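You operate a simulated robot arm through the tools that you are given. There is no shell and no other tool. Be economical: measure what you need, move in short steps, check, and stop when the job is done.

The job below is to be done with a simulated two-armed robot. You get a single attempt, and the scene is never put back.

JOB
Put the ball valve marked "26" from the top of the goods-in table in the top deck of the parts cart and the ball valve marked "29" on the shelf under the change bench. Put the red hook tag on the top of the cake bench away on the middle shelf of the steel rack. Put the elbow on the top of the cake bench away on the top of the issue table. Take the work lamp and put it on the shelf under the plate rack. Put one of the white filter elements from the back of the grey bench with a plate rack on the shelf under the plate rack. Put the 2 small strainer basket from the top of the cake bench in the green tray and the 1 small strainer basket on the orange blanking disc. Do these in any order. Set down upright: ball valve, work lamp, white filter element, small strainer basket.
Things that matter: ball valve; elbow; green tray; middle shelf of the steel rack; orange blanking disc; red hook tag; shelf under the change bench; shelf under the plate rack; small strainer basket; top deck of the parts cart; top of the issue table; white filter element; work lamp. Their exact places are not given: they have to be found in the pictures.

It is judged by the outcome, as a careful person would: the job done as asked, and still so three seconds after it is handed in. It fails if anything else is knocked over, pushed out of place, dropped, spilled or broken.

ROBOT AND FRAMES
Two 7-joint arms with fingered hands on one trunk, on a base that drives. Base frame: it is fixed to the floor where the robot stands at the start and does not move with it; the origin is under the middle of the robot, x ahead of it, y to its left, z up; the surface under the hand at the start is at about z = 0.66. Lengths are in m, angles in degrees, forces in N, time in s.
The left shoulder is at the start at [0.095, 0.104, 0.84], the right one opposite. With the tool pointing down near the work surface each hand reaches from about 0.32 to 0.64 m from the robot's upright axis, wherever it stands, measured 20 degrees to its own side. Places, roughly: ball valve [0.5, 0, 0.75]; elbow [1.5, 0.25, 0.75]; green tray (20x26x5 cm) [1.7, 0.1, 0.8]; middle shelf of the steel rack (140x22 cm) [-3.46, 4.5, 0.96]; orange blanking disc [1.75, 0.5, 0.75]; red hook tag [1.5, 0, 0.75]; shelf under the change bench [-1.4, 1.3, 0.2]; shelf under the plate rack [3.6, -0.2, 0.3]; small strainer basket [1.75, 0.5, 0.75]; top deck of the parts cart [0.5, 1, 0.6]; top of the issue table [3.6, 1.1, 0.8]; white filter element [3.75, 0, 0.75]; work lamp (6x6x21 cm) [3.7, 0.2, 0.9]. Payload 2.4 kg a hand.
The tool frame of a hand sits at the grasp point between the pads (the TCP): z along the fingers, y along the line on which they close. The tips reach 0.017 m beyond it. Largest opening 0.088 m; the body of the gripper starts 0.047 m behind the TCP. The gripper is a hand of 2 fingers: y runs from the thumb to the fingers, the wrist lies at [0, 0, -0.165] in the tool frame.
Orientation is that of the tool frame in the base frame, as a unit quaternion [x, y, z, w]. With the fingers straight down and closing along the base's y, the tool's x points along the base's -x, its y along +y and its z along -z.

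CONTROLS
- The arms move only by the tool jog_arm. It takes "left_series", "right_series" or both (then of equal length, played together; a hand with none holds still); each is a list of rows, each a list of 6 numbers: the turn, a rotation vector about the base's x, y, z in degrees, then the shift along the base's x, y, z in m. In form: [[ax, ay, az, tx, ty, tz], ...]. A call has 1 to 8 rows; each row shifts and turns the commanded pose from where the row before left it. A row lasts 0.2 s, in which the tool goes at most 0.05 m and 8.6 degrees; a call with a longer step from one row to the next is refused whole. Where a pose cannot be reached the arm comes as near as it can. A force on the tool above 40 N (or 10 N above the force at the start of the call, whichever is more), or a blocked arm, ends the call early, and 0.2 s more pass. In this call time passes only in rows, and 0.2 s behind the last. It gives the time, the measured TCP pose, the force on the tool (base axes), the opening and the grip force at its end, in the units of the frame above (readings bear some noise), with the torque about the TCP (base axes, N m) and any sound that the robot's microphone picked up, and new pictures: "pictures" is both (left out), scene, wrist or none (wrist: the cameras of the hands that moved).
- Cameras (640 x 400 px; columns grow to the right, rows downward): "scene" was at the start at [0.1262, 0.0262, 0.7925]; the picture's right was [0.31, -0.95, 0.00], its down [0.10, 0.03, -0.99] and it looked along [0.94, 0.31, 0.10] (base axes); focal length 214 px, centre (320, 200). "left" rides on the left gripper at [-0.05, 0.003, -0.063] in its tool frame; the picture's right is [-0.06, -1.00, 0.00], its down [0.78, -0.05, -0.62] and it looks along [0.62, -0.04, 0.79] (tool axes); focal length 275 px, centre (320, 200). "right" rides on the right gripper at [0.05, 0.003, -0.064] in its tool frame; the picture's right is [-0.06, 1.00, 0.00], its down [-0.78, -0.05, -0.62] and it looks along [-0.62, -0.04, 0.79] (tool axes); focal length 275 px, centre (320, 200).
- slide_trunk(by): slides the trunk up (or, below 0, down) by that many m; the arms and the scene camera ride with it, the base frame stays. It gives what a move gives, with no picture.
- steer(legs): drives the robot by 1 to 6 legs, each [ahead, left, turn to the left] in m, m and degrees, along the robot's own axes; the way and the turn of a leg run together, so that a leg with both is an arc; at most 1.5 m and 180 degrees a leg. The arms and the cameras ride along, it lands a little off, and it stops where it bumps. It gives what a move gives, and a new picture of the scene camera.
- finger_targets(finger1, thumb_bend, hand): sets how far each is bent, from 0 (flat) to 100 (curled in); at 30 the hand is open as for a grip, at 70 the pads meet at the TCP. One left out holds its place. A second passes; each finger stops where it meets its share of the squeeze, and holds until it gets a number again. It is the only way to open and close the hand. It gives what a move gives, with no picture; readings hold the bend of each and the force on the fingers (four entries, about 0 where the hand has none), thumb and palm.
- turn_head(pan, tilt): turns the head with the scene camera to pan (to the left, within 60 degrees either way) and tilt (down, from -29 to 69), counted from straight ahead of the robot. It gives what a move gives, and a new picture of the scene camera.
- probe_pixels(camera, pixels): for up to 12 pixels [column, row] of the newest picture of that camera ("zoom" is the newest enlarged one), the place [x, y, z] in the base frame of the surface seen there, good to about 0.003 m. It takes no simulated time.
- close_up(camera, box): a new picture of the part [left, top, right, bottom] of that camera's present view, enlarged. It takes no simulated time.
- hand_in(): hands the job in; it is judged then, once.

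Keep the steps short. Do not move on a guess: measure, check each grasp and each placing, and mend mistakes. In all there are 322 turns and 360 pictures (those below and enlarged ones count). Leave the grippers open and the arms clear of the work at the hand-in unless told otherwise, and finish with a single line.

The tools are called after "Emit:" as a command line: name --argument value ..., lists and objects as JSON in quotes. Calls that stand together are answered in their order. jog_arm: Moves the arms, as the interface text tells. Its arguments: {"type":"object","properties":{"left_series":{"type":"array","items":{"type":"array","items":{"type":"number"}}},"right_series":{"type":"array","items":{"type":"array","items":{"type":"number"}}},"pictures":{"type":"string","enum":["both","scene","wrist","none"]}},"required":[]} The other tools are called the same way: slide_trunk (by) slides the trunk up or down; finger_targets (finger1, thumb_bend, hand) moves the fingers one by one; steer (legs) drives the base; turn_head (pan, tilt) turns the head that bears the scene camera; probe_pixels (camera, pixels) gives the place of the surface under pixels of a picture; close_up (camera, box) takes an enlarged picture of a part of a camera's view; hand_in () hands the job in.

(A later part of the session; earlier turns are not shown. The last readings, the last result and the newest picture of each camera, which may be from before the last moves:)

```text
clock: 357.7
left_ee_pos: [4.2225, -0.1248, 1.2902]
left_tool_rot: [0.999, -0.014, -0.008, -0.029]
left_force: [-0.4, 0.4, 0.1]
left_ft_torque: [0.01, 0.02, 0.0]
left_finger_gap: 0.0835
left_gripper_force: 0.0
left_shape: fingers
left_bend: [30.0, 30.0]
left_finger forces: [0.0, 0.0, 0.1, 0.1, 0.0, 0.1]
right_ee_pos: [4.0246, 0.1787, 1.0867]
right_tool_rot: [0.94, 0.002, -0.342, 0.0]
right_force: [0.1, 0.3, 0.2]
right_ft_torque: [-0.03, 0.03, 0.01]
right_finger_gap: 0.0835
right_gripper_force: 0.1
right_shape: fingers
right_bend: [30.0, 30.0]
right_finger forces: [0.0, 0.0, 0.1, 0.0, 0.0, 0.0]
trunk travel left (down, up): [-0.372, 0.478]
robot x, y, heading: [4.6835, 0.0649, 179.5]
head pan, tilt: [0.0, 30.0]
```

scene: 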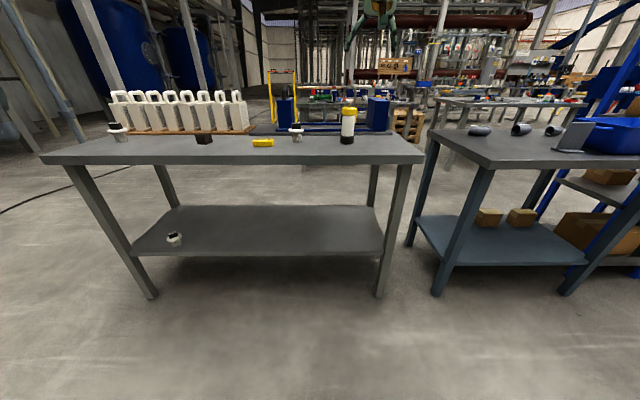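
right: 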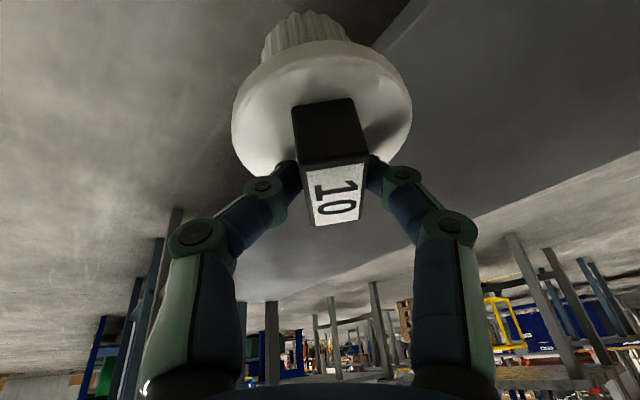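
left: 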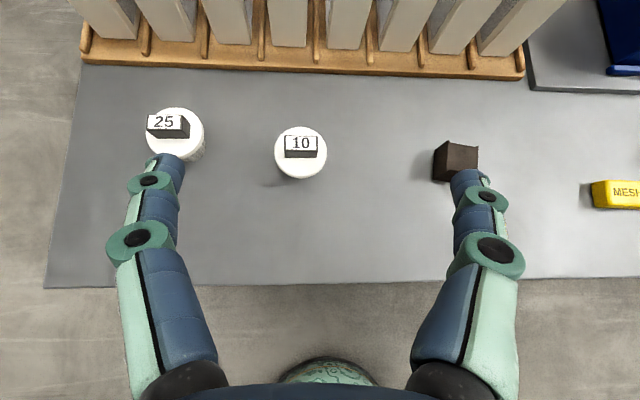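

The element on the shelf looks odd from here; zoom to check.

Emit:
close_up --camera "scene" --box '[130, 200, 230, 270]'

Emit:
close_up --camera "scene" --box '[240, 90, 420, 180]'

```text
5.71 times, centred on (180, 235) of scene
```

zoom: 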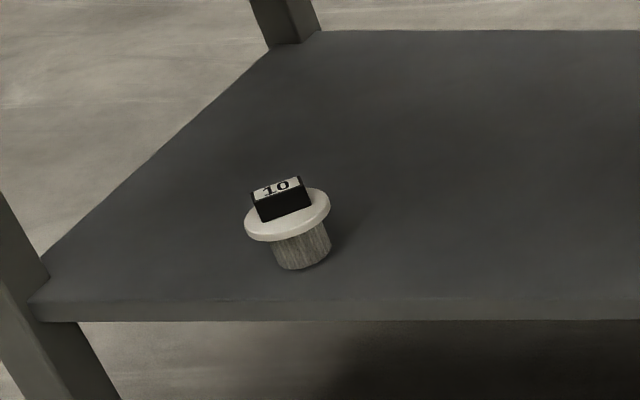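

```text
3.56 times, centred on (330, 135) of scene
```

zoom: 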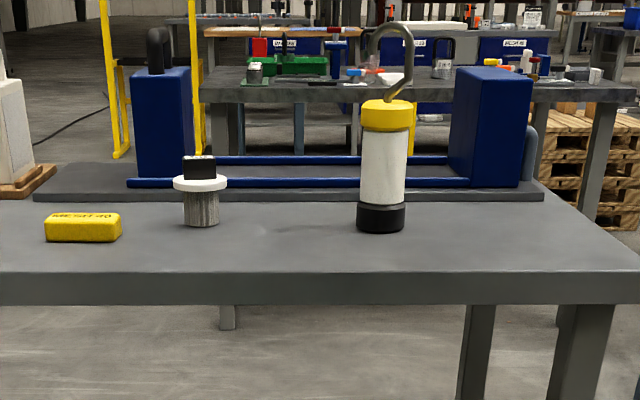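

The element is standing (just lens tilt). Now measure the lamp.

Emit:
probe_pixels --camera "zoom" --pixels '[[383, 160], [365, 160], [403, 160], [383, 195], [383, 220], [383, 120], [383, 103], [400, 30], [380, 40], [412, 70]]'

```text
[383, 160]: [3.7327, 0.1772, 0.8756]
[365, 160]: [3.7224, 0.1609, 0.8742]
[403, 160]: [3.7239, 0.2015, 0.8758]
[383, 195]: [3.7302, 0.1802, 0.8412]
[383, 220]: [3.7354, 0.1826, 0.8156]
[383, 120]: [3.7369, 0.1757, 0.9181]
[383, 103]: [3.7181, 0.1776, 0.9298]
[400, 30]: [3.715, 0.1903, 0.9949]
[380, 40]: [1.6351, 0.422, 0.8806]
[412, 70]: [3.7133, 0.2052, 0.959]
```

Lamp axis ≈(3.711, 0.180), white body ⌀44 mm. I'll approach horizontally at 65° pitch: lower trunk, pitch hand, set height here in the open.

Emit:
slide_trunk --by -0.12

Emit:
jog_arm --right_series '[[0, 8.3, 0, 0, 0, -0.025], [0, 8.3, 0, 0, 0, -0.025], [0, 8.3, 0, 0, 0, -0.025], [0, 0, 0, 0, 0, -0.03]]'

```text
clock: 359.2
left_ee_pos: [4.2245, -0.1257, 1.1701]
left_tool_rot: [0.999, -0.014, -0.009, -0.03]
left_force: [-0.1, -0.4, -0.2]
left_ft_torque: [-0.02, 0.01, 0.01]
left_finger_gap: 0.0835
left_gripper_force: 0.1
left_shape: fingers
left_bend: [30.0, 30.0]
left_finger forces: [0.0, 0.1, 0.0, 0.0, 0.0, 0.0]
right_ee_pos: [4.0114, 0.1786, 0.9267]
right_tool_rot: [0.951, 0.001, -0.31, -0.001]
right_force: [-0.2, -0.2, 0.5]
right_ft_torque: [-0.03, 0.0, 0.03]
right_finger_gap: 0.0835
right_gripper_force: 0.1
right_shape: fingers
right_bend: [30.0, 30.0]
right_finger forces: [0.0, 0.0, 0.0, 0.0, 0.1, 0.1]
trunk travel left (down, up): [-0.252, 0.598]
robot x, y, heading: [4.6807, 0.0674, 179.3]
head pan, tilt: [0.0, 30.0]
```

```text
clock: 360.2
left_ee_pos: [4.2237, -0.1256, 1.1717]
left_tool_rot: [0.999, -0.013, -0.009, -0.029]
left_force: [-1.1, -0.2, 0.3]
left_ft_torque: [0.01, -0.01, -0.02]
left_finger_gap: 0.0836
left_gripper_force: 0.0
left_shape: fingers
left_bend: [30.0, 30.0]
left_finger forces: [0.0, 0.1, 0.0, 0.0, 0.0, 0.1]
right_ee_pos: [3.9783, 0.1745, 0.8206]
right_tool_rot: [0.861, 0.001, -0.508, -0.001]
right_force: [0.2, -0.2, -0.7]
right_ft_torque: [0.0, -0.01, -0.02]
right_finger_gap: 0.0833
right_gripper_force: 0.0
right_shape: fingers
right_bend: [30.0, 30.0]
right_finger forces: [0.0, 0.0, 0.0, 0.1, 0.1, 0.0]
right hand out of reach, approached as far as the arm can: row 1, 2, 3, 4
trunk travel left (down, up): [-0.252, 0.598]
robot x, y, heading: [4.6783, 0.0726, 179.5]
head pan, tilt: [0.0, 30.0]
```

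scene: 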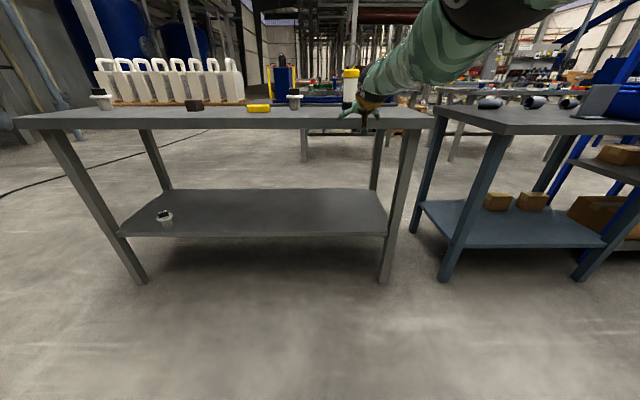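
right: 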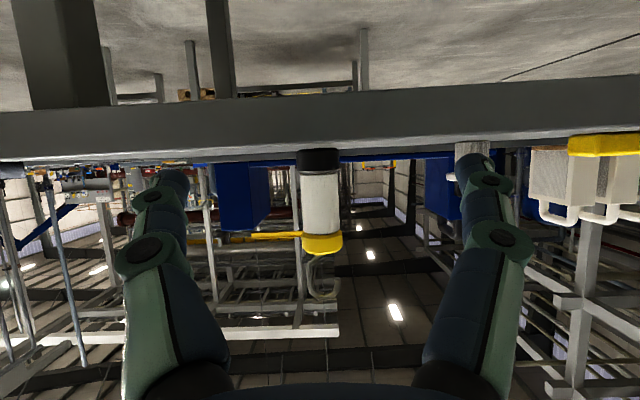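

Emit:
jog_arm --right_series '[[0, 2, 0, 0, 0.003, 0.02], [0, 0, 0, 0, 0.003, 0.016]]' --pictures "none"

```text
clock: 360.8
left_ee_pos: [4.2243, -0.1248, 1.1705]
left_tool_rot: [0.999, -0.013, -0.008, -0.029]
left_force: [-0.5, 0.1, 0.3]
left_ft_torque: [0.01, -0.01, 0.0]
left_finger_gap: 0.0836
left_gripper_force: 0.1
left_shape: fingers
left_bend: [30.0, 30.0]
left_finger forces: [0.0, 0.1, 0.1, 0.0, 0.0, 0.0]
right_ee_pos: [3.9686, 0.1789, 0.8556]
right_tool_rot: [0.852, 0.002, -0.523, -0.001]
right_force: [0.0, 0.0, -0.5]
right_ft_torque: [0.02, 0.01, 0.01]
right_finger_gap: 0.0835
right_gripper_force: 0.1
right_shape: fingers
right_bend: [30.0, 30.0]
right_finger forces: [0.0, 0.0, 0.0, 0.0, 0.0, 0.0]
right hand out of reach, approached as far as the arm can: row 1
trunk travel left (down, up): [-0.252, 0.598]
robot x, y, heading: [4.6808, 0.0669, 179.6]
head pan, tilt: [0.0, 30.0]
```

Height and alignment good. Drive ahead 0.23.

Emit:
steer --legs '[[0.23, 0, 0]]'

Emit:
close_up --camera "right" --box '[0, 0, 640, 400]'

Emit:
close_up --camera "scene" --box '[260, 40, 440, 140]'

```text
clock: 362.5
left_ee_pos: [3.9921, -0.1211, 1.17]
left_tool_rot: [0.999, -0.016, -0.008, -0.028]
left_force: [0.2, 0.4, 1.0]
left_ft_torque: [0.01, -0.02, 0.01]
left_finger_gap: 0.0836
left_gripper_force: 0.1
left_shape: fingers
left_bend: [30.0, 30.0]
left_finger forces: [0.1, 0.0, 0.0, 0.1, 0.0, 0.0]
right_ee_pos: [3.7389, 0.1843, 0.8561]
right_tool_rot: [0.852, 0.002, -0.523, 0.0]
right_force: [0.4, 0.6, 0.0]
right_ft_torque: [-0.02, 0.0, 0.05]
right_finger_gap: 0.0836
right_gripper_force: 0.0
right_shape: fingers
right_bend: [30.0, 30.0]
right_finger forces: [0.0, 0.0, 0.1, 0.0, 0.0, 0.0]
trunk travel left (down, up): [-0.252, 0.598]
robot x, y, heading: [4.4475, 0.0721, 179.2]
head pan, tilt: [0.0, 30.0]
```

scene: 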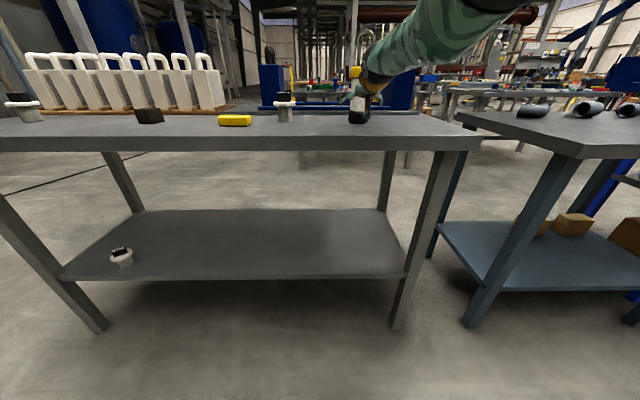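

```text
1.00 times, centred on (320, 200) of right (not enlarged: the box is as wide or as high as the picture)
```

zoom: 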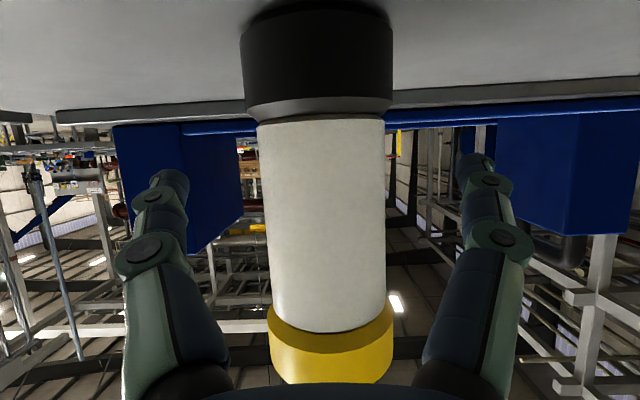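

```text
3.56 times, centred on (350, 90) of scene
```

zoom: 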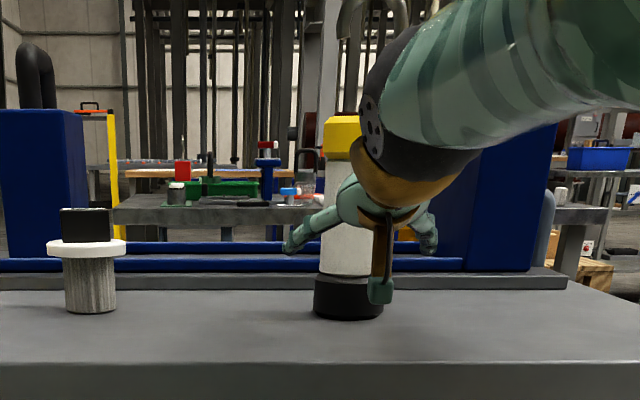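

Centred between fingers. Forward 2 cm, then close.

Emit:
jog_arm --right_series '[[0, 0, 0, -0.011, -0.003, 0], [0, 0, 0, -0.011, 0, 0]]' --pictures "none"

Emit:
finger_targets --hand "right" --finger1 62 --thumb_bend 62

Emit:
close_up --camera "right" --box '[0, 0, 640, 400]'

```text
clock: 363.1
left_ee_pos: [3.9936, -0.1203, 1.1694]
left_tool_rot: [0.999, -0.015, -0.009, -0.029]
left_force: [0.0, 0.7, -0.4]
left_ft_torque: [0.02, -0.02, 0.01]
left_finger_gap: 0.0839
left_gripper_force: 0.0
left_shape: fingers
left_bend: [30.0, 30.0]
left_finger forces: [0.0, 0.0, 0.1, 0.1, 0.0, 0.0]
right_ee_pos: [3.7394, 0.1839, 0.8537]
right_tool_rot: [0.852, 0.002, -0.524, 0.0]
right_force: [0.5, -0.5, -0.3]
right_ft_torque: [-0.02, 0.02, 0.01]
right_finger_gap: 0.0834
right_gripper_force: 0.0
right_shape: fingers
right_bend: [30.0, 30.0]
right_finger forces: [0.1, 0.0, 0.0, 0.1, 0.0, 0.1]
right hand out of reach, approached as far as the arm can: row 1, 2
trunk travel left (down, up): [-0.252, 0.598]
robot x, y, heading: [4.4538, 0.0721, 179.3]
head pan, tilt: [0.0, 30.0]
```

```text
clock: 364.1
left_ee_pos: [3.9931, -0.1202, 1.1692]
left_tool_rot: [0.999, -0.015, -0.009, -0.028]
left_force: [-0.2, 0.5, 0.0]
left_ft_torque: [0.01, -0.02, 0.0]
left_finger_gap: 0.0836
left_gripper_force: 0.0
left_shape: fingers
left_bend: [30.0, 30.0]
left_finger forces: [0.0, 0.0, 0.0, 0.1, 0.0, 0.1]
right_ee_pos: [3.7406, 0.1835, 0.8548]
right_tool_rot: [0.852, 0.001, -0.523, 0.0]
right_force: [0.0, 0.4, -0.2]
right_ft_torque: [-0.02, -0.01, -0.01]
right_finger_gap: 0.0291
right_gripper_force: 3.5
right_shape: fingers
right_bend: [54.0, 58.0]
right_finger forces: [2.8, 0.0, 0.0, 0.0, 3.0, 0.0]
trunk travel left (down, up): [-0.252, 0.598]
robot x, y, heading: [4.4495, 0.0703, 179.4]
head pan, tilt: [0.0, 30.0]
```

```text
1.00 times, centred on (320, 200) of right (not enlarged: the box is as wide or as high as the picture)
```

zoom: 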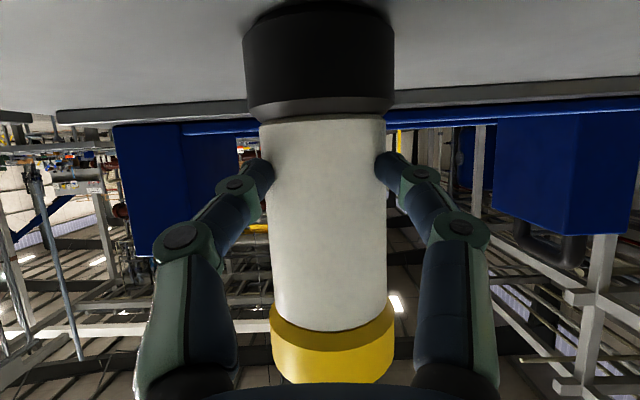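

Grip is only at the front half. Open, drive ahead 2 cm, close again.

Emit:
finger_targets --hand "right" --finger1 30 --thumb_bend 30

Emit:
steer --legs '[[0.024, 0, 0]]'

Emit:
finger_targets --hand "right" --finger1 64 --thumb_bend 64

Emit:
close_up --camera "right" --box '[0, 0, 640, 400]'

```text
clock: 365.1
left_ee_pos: [3.9941, -0.1198, 1.1702]
left_tool_rot: [0.999, -0.014, -0.008, -0.028]
left_force: [-1.0, 0.2, -0.4]
left_ft_torque: [0.03, 0.01, 0.0]
left_finger_gap: 0.0839
left_gripper_force: 0.0
left_shape: fingers
left_bend: [30.0, 30.0]
left_finger forces: [0.1, 0.0, 0.0, 0.1, 0.0, 0.1]
right_ee_pos: [3.7387, 0.1836, 0.8552]
right_tool_rot: [0.852, 0.001, -0.523, -0.001]
right_force: [0.2, -0.4, 0.2]
right_ft_torque: [-0.02, 0.0, 0.02]
right_finger_gap: 0.0835
right_gripper_force: 0.1
right_shape: fingers
right_bend: [30.0, 30.0]
right_finger forces: [0.1, 0.0, 0.0, 0.1, 0.0, 0.0]
trunk travel left (down, up): [-0.252, 0.598]
robot x, y, heading: [4.4503, 0.0713, 179.3]
head pan, tilt: [0.0, 30.0]
```

```text
clock: 365.9
left_ee_pos: [3.9682, -0.1206, 1.1712]
left_tool_rot: [0.999, -0.015, -0.008, -0.028]
left_force: [-0.1, -0.3, -0.6]
left_ft_torque: [0.0, 0.01, -0.02]
left_finger_gap: 0.0836
left_gripper_force: 0.1
left_shape: fingers
left_bend: [30.0, 30.0]
left_finger forces: [0.0, 0.0, 0.1, 0.1, 0.0, 0.0]
right_ee_pos: [3.7141, 0.1836, 0.8553]
right_tool_rot: [0.852, 0.001, -0.523, 0.0]
right_force: [-0.3, -0.6, 0.5]
right_ft_torque: [0.02, 0.0, -0.01]
right_finger_gap: 0.0834
right_gripper_force: 0.0
right_shape: fingers
right_bend: [30.0, 30.0]
right_finger forces: [0.0, 0.1, 0.1, 0.0, 0.1, 0.1]
trunk travel left (down, up): [-0.252, 0.598]
robot x, y, heading: [4.4229, 0.0782, 179.4]
head pan, tilt: [0.0, 30.0]
```

scene: 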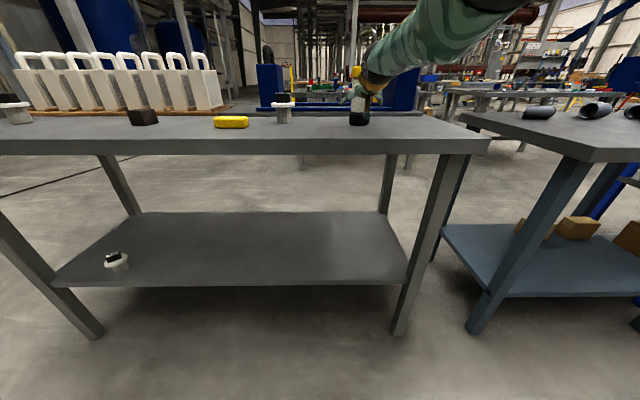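

```text
clock: 366.9
left_ee_pos: [3.9689, -0.1208, 1.1696]
left_tool_rot: [0.999, -0.015, -0.008, -0.028]
left_force: [0.6, 0.1, -0.1]
left_ft_torque: [0.02, -0.04, -0.01]
left_finger_gap: 0.0836
left_gripper_force: 0.0
left_shape: fingers
left_bend: [30.0, 30.0]
left_finger forces: [0.0, 0.1, 0.1, 0.0, 0.0, 0.0]
right_ee_pos: [3.7148, 0.1833, 0.8557]
right_tool_rot: [0.852, 0.0, -0.523, -0.001]
right_force: [0.1, -0.6, 0.1]
right_ft_torque: [-0.02, -0.01, 0.02]
right_finger_gap: 0.0359
right_gripper_force: 6.8
right_shape: fingers
right_bend: [50.0, 58.0]
right_finger forces: [6.3, 0.1, 0.0, 0.0, 6.5, 0.0]
trunk travel left (down, up): [-0.252, 0.598]
robot x, y, heading: [4.4267, 0.0733, 179.3]
head pan, tilt: [0.0, 30.0]
```

```text
1.00 times, centred on (320, 200) of right (not enlarged: the box is as wide or as high as the picture)
```

zoom: 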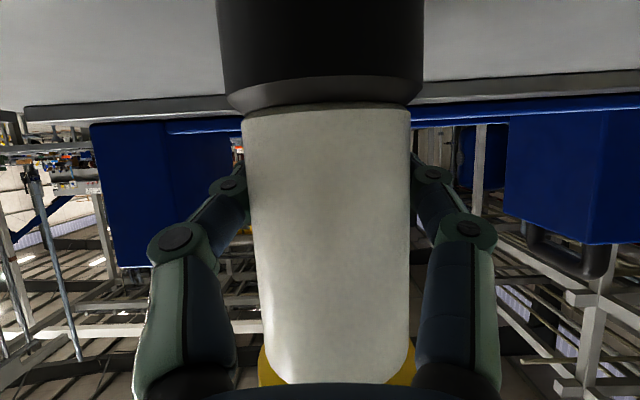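

Firm grip (6.5 N). Squeeze a bit more and lift with the trunk.

Emit:
finger_targets --hand "right" --finger1 68 --thumb_bend 68

Emit:
slide_trunk --by 0.06

Emit:
close_up --camera "scene" --box '[260, 40, 440, 140]'

```text
clock: 367.9
left_ee_pos: [3.9689, -0.1211, 1.1699]
left_tool_rot: [0.999, -0.015, -0.008, -0.03]
left_force: [0.3, 0.1, 0.4]
left_ft_torque: [0.0, 0.0, 0.0]
left_finger_gap: 0.0837
left_gripper_force: 0.0
left_shape: fingers
left_bend: [30.0, 30.0]
left_finger forces: [0.1, 0.0, 0.0, 0.0, 0.0, 0.1]
right_ee_pos: [3.7144, 0.1831, 0.8553]
right_tool_rot: [0.852, 0.001, -0.523, -0.001]
right_force: [-1.4, -0.4, -0.3]
right_ft_torque: [0.0, -0.03, 0.0]
right_finger_gap: 0.0359
right_gripper_force: 6.9
right_shape: fingers
right_bend: [49.0, 62.0]
right_finger forces: [6.6, 0.0, 0.1, 0.1, 7.0, 0.1]
trunk travel left (down, up): [-0.252, 0.598]
robot x, y, heading: [4.427, 0.0732, 179.4]
head pan, tilt: [0.0, 30.0]
```

```text
clock: 368.9
left_ee_pos: [3.9669, -0.1208, 1.2304]
left_tool_rot: [0.999, -0.015, -0.009, -0.029]
left_force: [0.0, 0.0, 0.3]
left_ft_torque: [0.02, 0.06, -0.02]
left_finger_gap: 0.0839
left_gripper_force: 0.0
left_shape: fingers
left_bend: [30.0, 30.0]
left_finger forces: [0.1, 0.0, 0.1, 0.0, 0.0, 0.0]
right_ee_pos: [3.7176, 0.1842, 0.9329]
right_tool_rot: [0.845, 0.002, -0.535, 0.0]
right_force: [1.0, 0.4, -2.7]
right_ft_torque: [0.02, 0.0, 0.01]
right_finger_gap: 0.0357
right_gripper_force: 6.3
right_shape: fingers
right_bend: [49.0, 62.0]
right_finger forces: [6.7, 0.0, 0.0, 0.0, 6.5, 0.1]
trunk travel left (down, up): [-0.312, 0.538]
robot x, y, heading: [4.4254, 0.071, 179.1]
head pan, tilt: [0.0, 30.0]
```

```text
3.56 times, centred on (350, 90) of scene
```

zoom: 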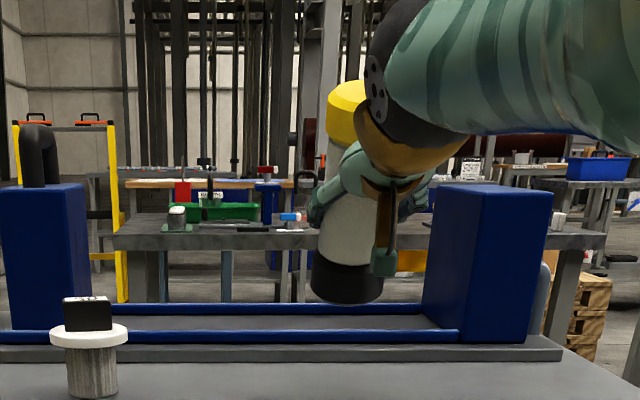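

Lamp held. Back out, then lower.

Emit:
steer --legs '[[-0.28, 0, 0]]'

Emit:
slide_trunk --by -0.3

```text
clock: 370.9
left_ee_pos: [4.2511, -0.1259, 1.2305]
left_tool_rot: [0.999, -0.012, -0.008, -0.028]
left_force: [0.5, 0.0, -0.3]
left_ft_torque: [-0.04, 0.01, 0.01]
left_finger_gap: 0.0837
left_gripper_force: 0.0
left_shape: fingers
left_bend: [30.0, 30.0]
left_finger forces: [0.0, 0.0, 0.0, 0.0, 0.1, 0.0]
right_ee_pos: [3.9965, 0.1777, 0.9346]
right_tool_rot: [0.845, 0.004, -0.535, 0.001]
right_force: [-0.6, -0.3, -2.5]
right_ft_torque: [0.02, 0.05, 0.05]
right_finger_gap: 0.0354
right_gripper_force: 6.4
right_shape: fingers
right_bend: [49.0, 62.0]
right_finger forces: [6.7, 0.0, 0.0, 0.0, 6.4, 0.1]
trunk travel left (down, up): [-0.312, 0.538]
robot x, y, heading: [4.7079, 0.0662, 179.7]
head pan, tilt: [0.0, 30.0]
```

scene: 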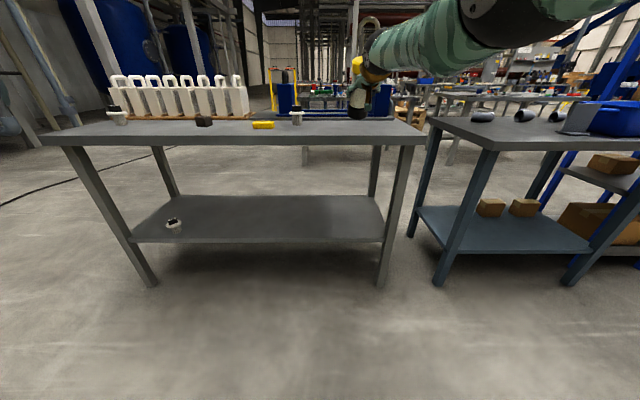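

```text
clock: 373.9
left_ee_pos: [4.2497, -0.127, 0.9293]
left_tool_rot: [0.999, -0.013, -0.008, -0.028]
left_force: [0.1, -1.0, 0.4]
left_ft_torque: [0.0, -0.02, -0.01]
left_finger_gap: 0.0833
left_gripper_force: 0.0
left_shape: fingers
left_bend: [30.0, 30.0]
left_finger forces: [0.1, 0.0, 0.0, 0.0, 0.1, 0.0]
right_ee_pos: [3.9989, 0.1776, 0.6336]
right_tool_rot: [0.845, 0.004, -0.535, 0.001]
right_force: [-0.4, 0.2, -3.0]
right_ft_torque: [0.05, -0.01, -0.01]
right_finger_gap: 0.0358
right_gripper_force: 7.3
right_shape: fingers
right_bend: [49.0, 62.0]
right_finger forces: [6.7, 0.0, 0.0, 0.0, 6.6, 0.0]
trunk travel left (down, up): [-0.012, 0.838]
robot x, y, heading: [4.7081, 0.0658, 179.9]
head pan, tilt: [0.0, 30.0]
```

Emit:
jog_arm --right_series '[[0, 0, 0, 0.015, 0, -0.04], [0, 0, 0, 0.015, 0, -0.04], [0, 0, 0, 0.015, 0, -0.04], [0, 0, 0, 0.015, 0, -0.04], [0, 0, 0, 0.015, 0, -0.035]]' --pictures "scene"

```text
clock: 375.1
left_ee_pos: [4.2504, -0.1251, 0.9302]
left_tool_rot: [0.999, -0.012, -0.009, -0.029]
left_force: [0.0, 1.2, 0.4]
left_ft_torque: [0.0, -0.04, 0.0]
left_finger_gap: 0.0836
left_gripper_force: 0.1
left_shape: fingers
left_bend: [30.0, 30.0]
left_finger forces: [0.0, 0.1, 0.0, 0.1, 0.0, 0.0]
right_ee_pos: [4.0724, 0.1747, 0.4383]
right_tool_rot: [0.845, 0.004, -0.535, 0.001]
right_force: [-0.9, -0.3, -2.4]
right_ft_torque: [-0.01, 0.01, 0.01]
right_finger_gap: 0.0354
right_gripper_force: 6.0
right_shape: fingers
right_bend: [49.0, 62.0]
right_finger forces: [6.6, 0.0, 0.1, 0.0, 6.3, 0.1]
trunk travel left (down, up): [-0.012, 0.838]
robot x, y, heading: [4.711, 0.0675, 179.8]
head pan, tilt: [0.0, 30.0]
```

scene: 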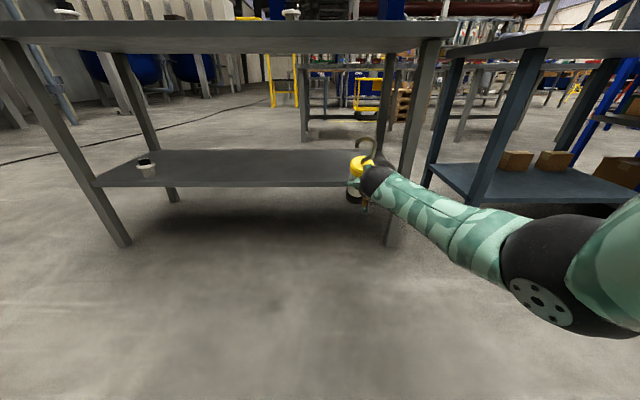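

The forearm comes from the right near the leg, so I choose a spot farther from it: shift 0.28 left, then drive in.

Emit:
steer --legs '[[0, 0.28, 0], [0.2, 0, 0]]'

Emit:
probe_pixels --camera "scene" --pixels '[[340, 185], [320, 180], [400, 200]]'

```text
clock: 378.3
left_ee_pos: [4.0464, -0.4099, 0.9301]
left_tool_rot: [0.999, -0.011, -0.008, -0.029]
left_force: [-0.7, 0.3, -0.4]
left_ft_torque: [0.01, -0.01, 0.01]
left_finger_gap: 0.0838
left_gripper_force: 0.1
left_shape: fingers
left_bend: [30.0, 30.0]
left_finger forces: [0.0, 0.0, 0.0, 0.0, 0.1, 0.1]
right_ee_pos: [3.8688, -0.1094, 0.4384]
right_tool_rot: [0.845, 0.005, -0.535, 0.002]
right_force: [0.5, -0.1, -2.8]
right_ft_torque: [-0.01, 0.02, -0.02]
right_finger_gap: 0.0358
right_gripper_force: 7.0
right_shape: fingers
right_bend: [49.0, 62.0]
right_finger forces: [6.6, 0.0, 0.0, 0.0, 6.4, 0.1]
trunk travel left (down, up): [-0.012, 0.838]
robot x, y, heading: [4.4989, -0.2135, 180.0]
head pan, tilt: [0.0, 30.0]
```

scene: 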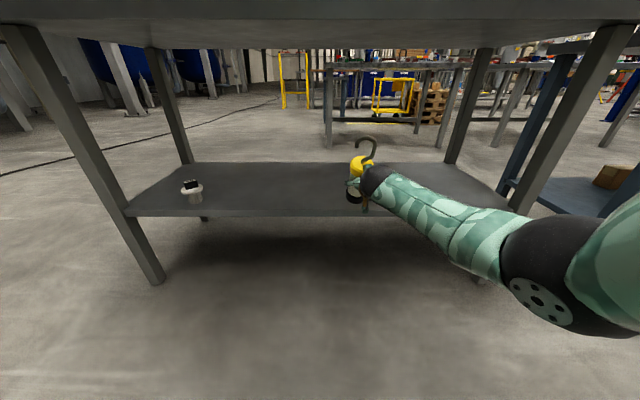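

```text
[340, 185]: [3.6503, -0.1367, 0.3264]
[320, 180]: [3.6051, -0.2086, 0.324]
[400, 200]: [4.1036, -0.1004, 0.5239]
```

Emit:
steer --legs '[[0.12, 0, 0]]'

Emit:
close_up --camera "scene" --box '[300, 120, 460, 240]'

```text
clock: 379.5
left_ee_pos: [3.9262, -0.4125, 0.9313]
left_tool_rot: [1.0, -0.008, -0.009, -0.028]
left_force: [-0.1, 0.4, 0.4]
left_ft_torque: [0.02, -0.02, 0.04]
left_finger_gap: 0.0839
left_gripper_force: 0.0
left_shape: fingers
left_bend: [30.0, 30.0]
left_finger forces: [0.0, 0.0, 0.0, 0.0, 0.1, 0.0]
right_ee_pos: [3.7467, -0.1126, 0.4383]
right_tool_rot: [0.845, 0.007, -0.535, 0.003]
right_force: [0.1, 0.0, -2.5]
right_ft_torque: [0.01, 0.0, 0.02]
right_finger_gap: 0.0355
right_gripper_force: 6.6
right_shape: fingers
right_bend: [49.0, 62.0]
right_finger forces: [6.7, 0.0, 0.0, 0.1, 6.4, 0.1]
trunk travel left (down, up): [-0.012, 0.838]
robot x, y, heading: [4.3808, -0.2133, -179.8]
head pan, tilt: [0.0, 30.0]
```

scene: 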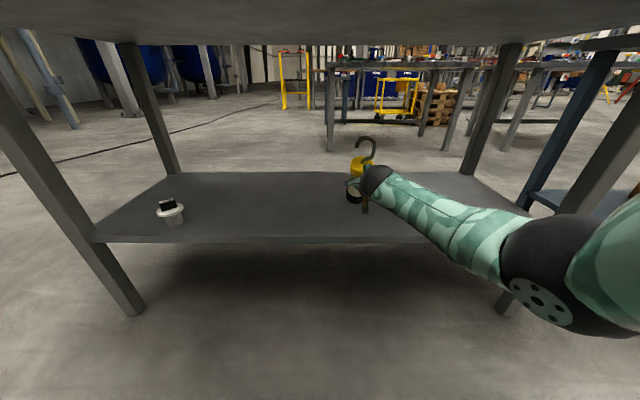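

```text
3.33 times, centred on (380, 180) of scene
```

zoom: 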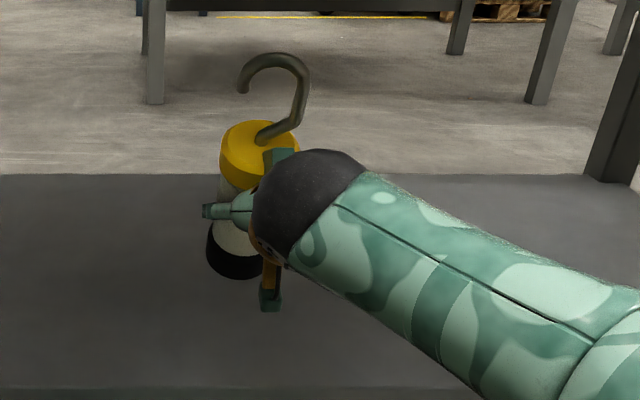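

Lower 5.5 cm toward the shelf.

Emit:
jog_arm --right_series '[[0, -1.6, 0, 0, 0, -0.02], [0, 0, 0, 0, 0, -0.02], [0, 0, 0, 0, 0, -0.012]]' --pictures "wrist"

```text
clock: 380.3
left_ee_pos: [3.9258, -0.4124, 0.9298]
left_tool_rot: [1.0, -0.009, -0.009, -0.029]
left_force: [0.2, 0.1, 0.2]
left_ft_torque: [-0.02, -0.01, 0.03]
left_finger_gap: 0.0835
left_gripper_force: 0.0
left_shape: fingers
left_bend: [30.0, 30.0]
left_finger forces: [0.0, 0.1, 0.0, 0.0, 0.0, 0.0]
right_ee_pos: [3.7466, -0.1125, 0.3874]
right_tool_rot: [0.852, 0.006, -0.524, 0.002]
right_force: [0.0, 0.7, 2.6]
right_ft_torque: [0.05, 0.04, -0.03]
right_finger_gap: 0.0354
right_gripper_force: 6.9
right_shape: fingers
right_bend: [49.0, 62.0]
right_finger forces: [6.8, 0.1, 0.0, 0.1, 7.4, 0.1]
trunk travel left (down, up): [-0.012, 0.838]
robot x, y, heading: [4.3812, -0.2135, -179.6]
head pan, tilt: [0.0, 30.0]
```

right: 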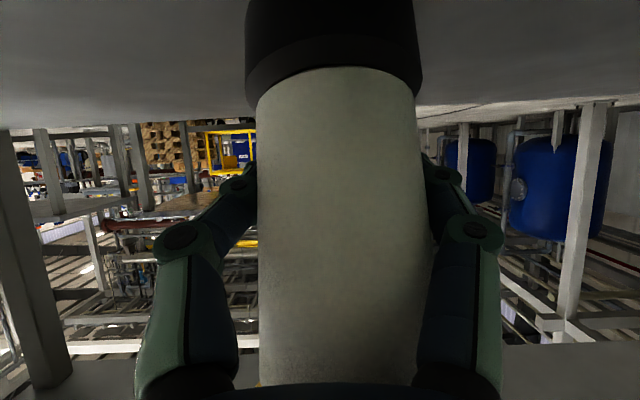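

Contact starts (≈5 N). 3 mm more to settle, then release.

Emit:
jog_arm --right_series '[[0, 0, 0, 0, 0, -0.003]]' --pictures "none"

Emit:
finger_targets --hand "right" --finger1 30 --thumb_bend 30

Emit:
close_up --camera "right" --box '[0, 0, 640, 400]'

```text
clock: 380.7
left_ee_pos: [3.9266, -0.4133, 0.9302]
left_tool_rot: [0.999, -0.009, -0.009, -0.029]
left_force: [0.3, -0.2, -0.3]
left_ft_torque: [0.0, -0.01, 0.01]
left_finger_gap: 0.0837
left_gripper_force: 0.0
left_shape: fingers
left_bend: [30.0, 30.0]
left_finger forces: [0.0, 0.0, 0.0, 0.0, 0.0, 0.0]
right_ee_pos: [3.7474, -0.1121, 0.3868]
right_tool_rot: [0.851, 0.006, -0.525, 0.002]
right_force: [-0.9, 0.6, 9.5]
right_ft_torque: [-0.1, 0.1, -0.03]
right_finger_gap: 0.0355
right_gripper_force: 7.7
right_shape: fingers
right_bend: [49.0, 62.0]
right_finger forces: [7.7, 0.1, 0.1, 0.0, 8.1, 0.0]
trunk travel left (down, up): [-0.012, 0.838]
robot x, y, heading: [4.3827, -0.2139, -179.7]
head pan, tilt: [0.0, 30.0]
```

```text
clock: 381.7
left_ee_pos: [3.9264, -0.4122, 0.931]
left_tool_rot: [0.999, -0.009, -0.009, -0.029]
left_force: [-0.5, 0.0, 0.2]
left_ft_torque: [0.03, -0.02, 0.02]
left_finger_gap: 0.0836
left_gripper_force: 0.0
left_shape: fingers
left_bend: [30.0, 30.0]
left_finger forces: [0.1, 0.0, 0.1, 0.1, 0.0, 0.0]
right_ee_pos: [3.7482, -0.1109, 0.3839]
right_tool_rot: [0.852, 0.006, -0.523, 0.002]
right_force: [0.2, -0.4, 0.6]
right_ft_torque: [-0.03, 0.04, -0.01]
right_finger_gap: 0.0838
right_gripper_force: 0.6
right_shape: fingers
right_bend: [30.0, 30.0]
right_finger forces: [0.0, 0.0, 0.0, 0.1, 0.0, 0.3]
trunk travel left (down, up): [-0.012, 0.838]
robot x, y, heading: [4.3783, -0.213, -179.9]
head pan, tilt: [0.0, 30.0]
```

```text
1.00 times, centred on (320, 200) of right (not enlarged: the box is as wide or as high as the picture)
```

zoom: 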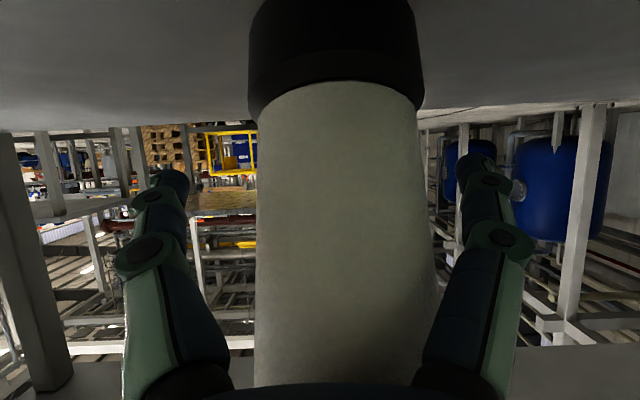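

The palm reads 0.3 N – the lamp leans slightly on it. I nudge 4 mm forward then back off slowly so it settles upright.

Emit:
jog_arm --right_series '[[0, 0, 0, -0.004, 0, 0], [0, 0, 0, 0.001, 0, 0], [0, 0, 0, 0.001, 0, 0], [0, 0, 0, 0.002, 0, 0], [0, 0, 0, 0.002, 0, 0], [0, 0, 0, 0.003, 0, 0], [0, 0, 0, 0.004, 0, 0], [0, 0, 0, 0.006, 0, 0]]' --pictures "wrist"

```text
clock: 383.5
left_ee_pos: [3.9267, -0.4129, 0.9293]
left_tool_rot: [1.0, -0.009, -0.009, -0.029]
left_force: [-0.6, -0.2, 0.1]
left_ft_torque: [0.0, 0.0, 0.01]
left_finger_gap: 0.0836
left_gripper_force: 0.0
left_shape: fingers
left_bend: [30.0, 30.0]
left_finger forces: [0.0, 0.1, 0.0, 0.0, 0.0, 0.0]
right_ee_pos: [3.7602, -0.1128, 0.3838]
right_tool_rot: [0.853, 0.006, -0.522, 0.003]
right_force: [0.6, 0.6, 0.1]
right_ft_torque: [0.01, 0.02, 0.0]
right_finger_gap: 0.0833
right_gripper_force: 0.4
right_shape: fingers
right_bend: [30.0, 30.0]
right_finger forces: [0.1, 0.0, 0.1, 0.1, 0.1, 0.4]
trunk travel left (down, up): [-0.012, 0.838]
robot x, y, heading: [4.383, -0.2114, -179.9]
head pan, tilt: [0.0, 30.0]
```

right: 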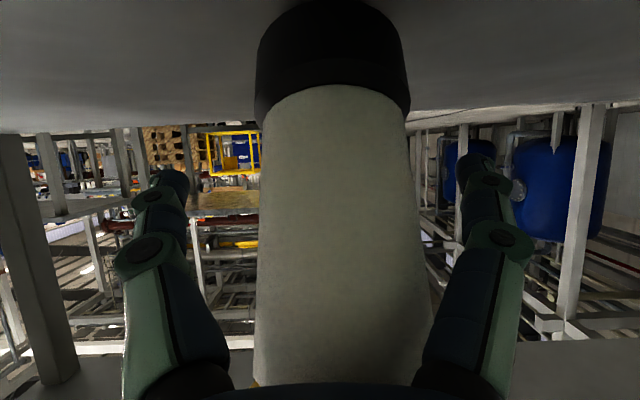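

It leans with the palm as I retreat, so I stop. Look from the scene camera for the lean angle.

Emit:
close_up --camera "scene" --box '[320, 130, 420, 220]'

Emit:
probe_pixels --camera "right" --pixels '[[335, 100], [335, 150], [335, 200], [335, 250], [335, 300], [335, 370], [335, 60]]'

```text
4.44 times, centred on (370, 175) of scene
```

zoom: 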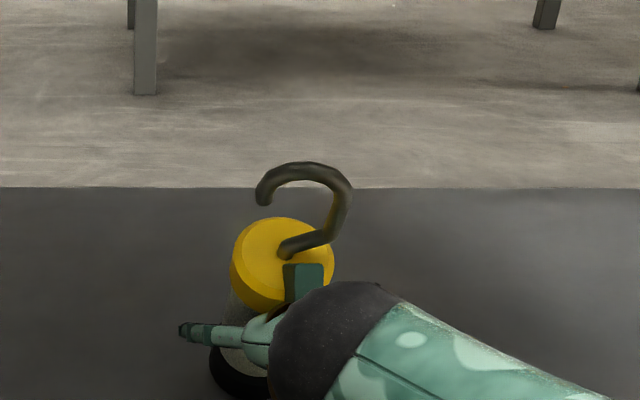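

```text
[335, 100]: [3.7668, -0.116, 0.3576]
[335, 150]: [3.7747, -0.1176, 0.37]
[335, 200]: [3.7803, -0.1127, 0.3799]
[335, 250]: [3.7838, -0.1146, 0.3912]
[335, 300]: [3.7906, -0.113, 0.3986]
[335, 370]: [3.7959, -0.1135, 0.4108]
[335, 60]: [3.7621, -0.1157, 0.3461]
```

The lamp leans 29° against the palm, pivoting on its near base edge (x≈3.753). I push the palm forward ~3.8 cm slowly to right it.

Emit:
jog_arm --right_series '[[0, 0, 0, -0.005, 0, 0], [0, 0, 0, -0.005, 0, 0], [0, 0, 0, -0.005, 0, 0], [0, 0, 0, -0.005, 0, 0], [0, 0, 0, -0.005, 0, 0]]' --pictures "wrist"

Emit:
probe_pixels --camera "right" --pixels '[[335, 60], [335, 110], [335, 150], [335, 200], [335, 250], [335, 300], [335, 370]]'

```text
clock: 384.7
left_ee_pos: [3.9253, -0.412, 0.9296]
left_tool_rot: [1.0, -0.01, -0.008, -0.029]
left_force: [-0.5, -0.2, 0.6]
left_ft_torque: [-0.02, -0.03, -0.01]
left_finger_gap: 0.0837
left_gripper_force: 0.0
left_shape: fingers
left_bend: [30.0, 30.0]
left_finger forces: [0.0, 0.0, 0.0, 0.0, 0.0, 0.0]
right_ee_pos: [3.7368, -0.1129, 0.3832]
right_tool_rot: [0.852, 0.006, -0.524, 0.002]
right_force: [0.6, -1.0, 0.8]
right_ft_torque: [0.01, -0.03, -0.02]
right_finger_gap: 0.0835
right_gripper_force: 0.1
right_shape: fingers
right_bend: [30.0, 30.0]
right_finger forces: [0.0, 0.0, 0.0, 0.0, 0.0, 0.0]
trunk travel left (down, up): [-0.012, 0.838]
robot x, y, heading: [4.3812, -0.2143, -179.8]
head pan, tilt: [0.0, 30.0]
```

right: 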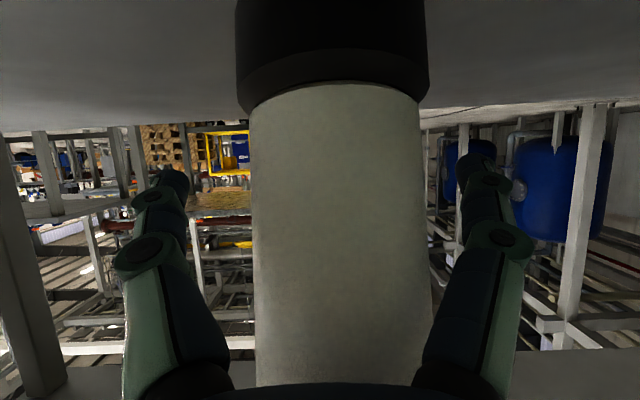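

```text
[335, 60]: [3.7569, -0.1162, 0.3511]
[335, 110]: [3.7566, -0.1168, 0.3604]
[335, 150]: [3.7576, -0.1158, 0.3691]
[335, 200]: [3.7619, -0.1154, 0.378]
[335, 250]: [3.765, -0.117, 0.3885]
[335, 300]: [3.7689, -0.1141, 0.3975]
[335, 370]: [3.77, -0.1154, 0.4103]
```

Now ~15° and palm free – it's rocking upright. Look again.

Emit:
jog_arm --right_series '[[0, 0, 0, 0, 0, 0]]' --pictures "wrist"

Emit:
probe_pixels --camera "right" --pixels '[[335, 60], [335, 110], [335, 150], [335, 200], [335, 250], [335, 300], [335, 370]]'

```text
clock: 385.1
left_ee_pos: [3.9267, -0.4127, 0.9316]
left_tool_rot: [1.0, -0.009, -0.008, -0.029]
left_force: [0.4, -1.0, 0.2]
left_ft_torque: [0.01, -0.02, -0.01]
left_finger_gap: 0.0837
left_gripper_force: 0.1
left_shape: fingers
left_bend: [30.0, 30.0]
left_finger forces: [0.1, 0.1, 0.1, 0.1, 0.1, 0.0]
right_ee_pos: [3.7361, -0.1123, 0.3841]
right_tool_rot: [0.852, 0.006, -0.524, 0.002]
right_force: [0.3, -0.2, -0.5]
right_ft_torque: [-0.02, 0.0, -0.03]
right_finger_gap: 0.0834
right_gripper_force: 0.1
right_shape: fingers
right_bend: [30.0, 30.0]
right_finger forces: [0.0, 0.0, 0.1, 0.0, 0.0, 0.0]
trunk travel left (down, up): [-0.012, 0.838]
robot x, y, heading: [4.3843, -0.2154, -179.9]
head pan, tilt: [0.0, 30.0]
```

right: 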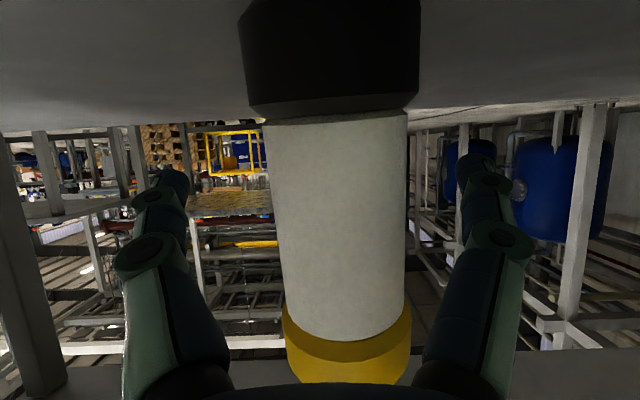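

```text
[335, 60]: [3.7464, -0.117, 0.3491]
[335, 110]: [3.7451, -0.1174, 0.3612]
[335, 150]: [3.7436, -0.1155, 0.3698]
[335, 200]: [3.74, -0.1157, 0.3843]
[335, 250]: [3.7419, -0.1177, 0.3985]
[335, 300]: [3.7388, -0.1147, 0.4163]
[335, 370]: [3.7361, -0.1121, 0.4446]
```

Emit:
jog_arm --right_series '[[0, 0, 0, 0, 0, 0], [0, 0, 0, 0, 0, 0]]' --pictures "wrist"

Emit:
probe_pixels --camera "right" --pixels '[[335, 60], [335, 130], [335, 200], [335, 250], [335, 300], [335, 350]]'

Emit:
close_up --camera "scene" --box '[300, 110, 420, 220]'

```text
clock: 385.7
left_ee_pos: [3.926, -0.4122, 0.9294]
left_tool_rot: [1.0, -0.009, -0.008, -0.029]
left_force: [0.7, 0.1, -0.7]
left_ft_torque: [0.01, 0.01, 0.0]
left_finger_gap: 0.0837
left_gripper_force: 0.1
left_shape: fingers
left_bend: [30.0, 30.0]
left_finger forces: [0.1, 0.1, 0.1, 0.1, 0.0, 0.0]
right_ee_pos: [3.7374, -0.1134, 0.3831]
right_tool_rot: [0.852, 0.007, -0.523, 0.003]
right_force: [0.6, 0.0, -0.1]
right_ft_torque: [-0.03, -0.03, -0.03]
right_finger_gap: 0.0835
right_gripper_force: 0.1
right_shape: fingers
right_bend: [30.0, 30.0]
right_finger forces: [0.1, 0.0, 0.1, 0.1, 0.1, 0.0]
trunk travel left (down, up): [-0.012, 0.838]
robot x, y, heading: [4.3806, -0.2097, -179.8]
head pan, tilt: [0.0, 30.0]
```

right: 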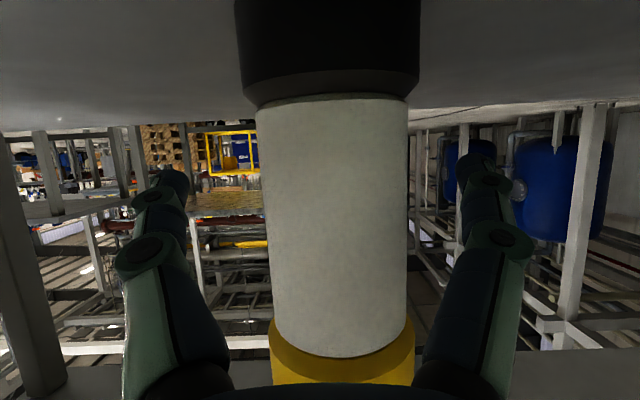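

```text
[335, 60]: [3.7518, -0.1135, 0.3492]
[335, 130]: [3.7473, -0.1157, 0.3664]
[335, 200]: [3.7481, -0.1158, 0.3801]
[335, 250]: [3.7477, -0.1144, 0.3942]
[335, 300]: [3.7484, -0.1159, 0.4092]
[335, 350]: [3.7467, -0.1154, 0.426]
```

```text
3.64 times, centred on (360, 165) of scene
```

zoom: 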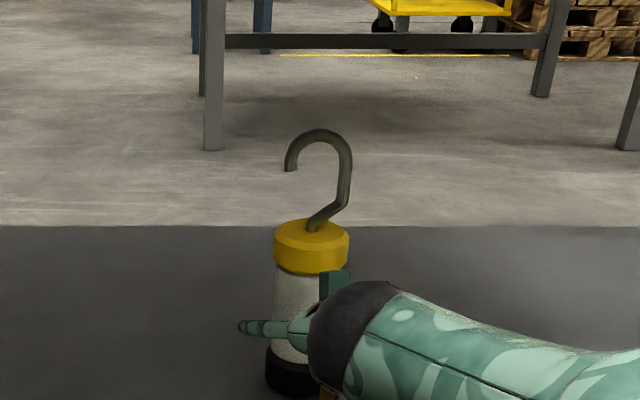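

Vertical and still now. Drive straight back.

Emit:
steer --legs '[[-0.3, 0, 0]]'

Emit:
close_up --camera "scene" --box '[140, 100, 440, 260]'

```text
clock: 387.8
left_ee_pos: [4.2172, -0.4105, 0.9297]
left_tool_rot: [1.0, -0.01, -0.009, -0.029]
left_force: [-0.4, 0.6, -0.3]
left_ft_torque: [-0.01, 0.0, 0.02]
left_finger_gap: 0.0838
left_gripper_force: 0.0
left_shape: fingers
left_bend: [30.0, 30.0]
left_finger forces: [0.0, 0.0, 0.1, 0.0, 0.1, 0.0]
right_ee_pos: [4.0297, -0.1103, 0.3837]
right_tool_rot: [0.852, 0.005, -0.523, 0.001]
right_force: [-0.1, -0.1, -0.7]
right_ft_torque: [0.0, 0.0, -0.03]
right_finger_gap: 0.0837
right_gripper_force: 0.0
right_shape: fingers
right_bend: [30.0, 30.0]
right_finger forces: [0.0, 0.0, 0.0, 0.0, 0.1, 0.1]
trunk travel left (down, up): [-0.012, 0.838]
robot x, y, heading: [4.6712, -0.2146, 179.7]
head pan, tilt: [0.0, 30.0]
```

scene: 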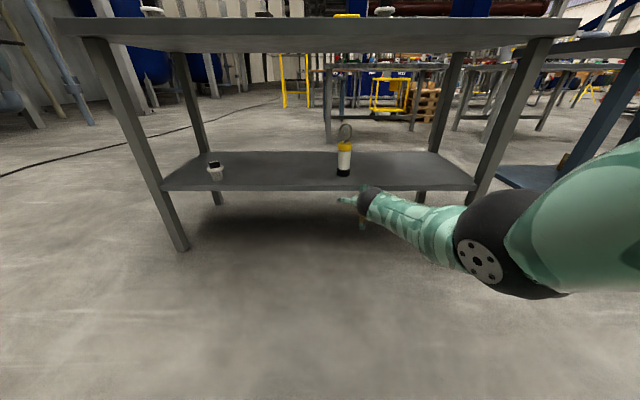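

```text
2.13 times, centred on (290, 180) of scene
```

zoom: 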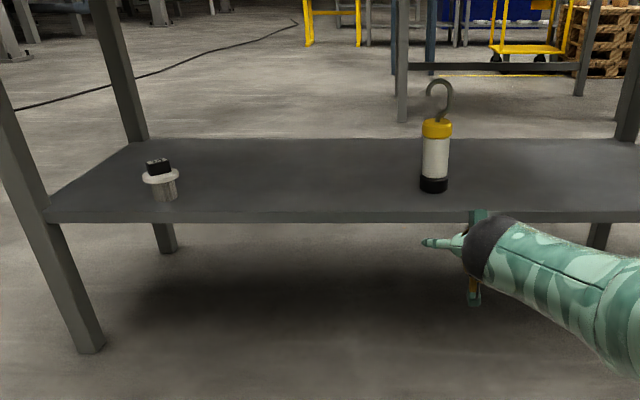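

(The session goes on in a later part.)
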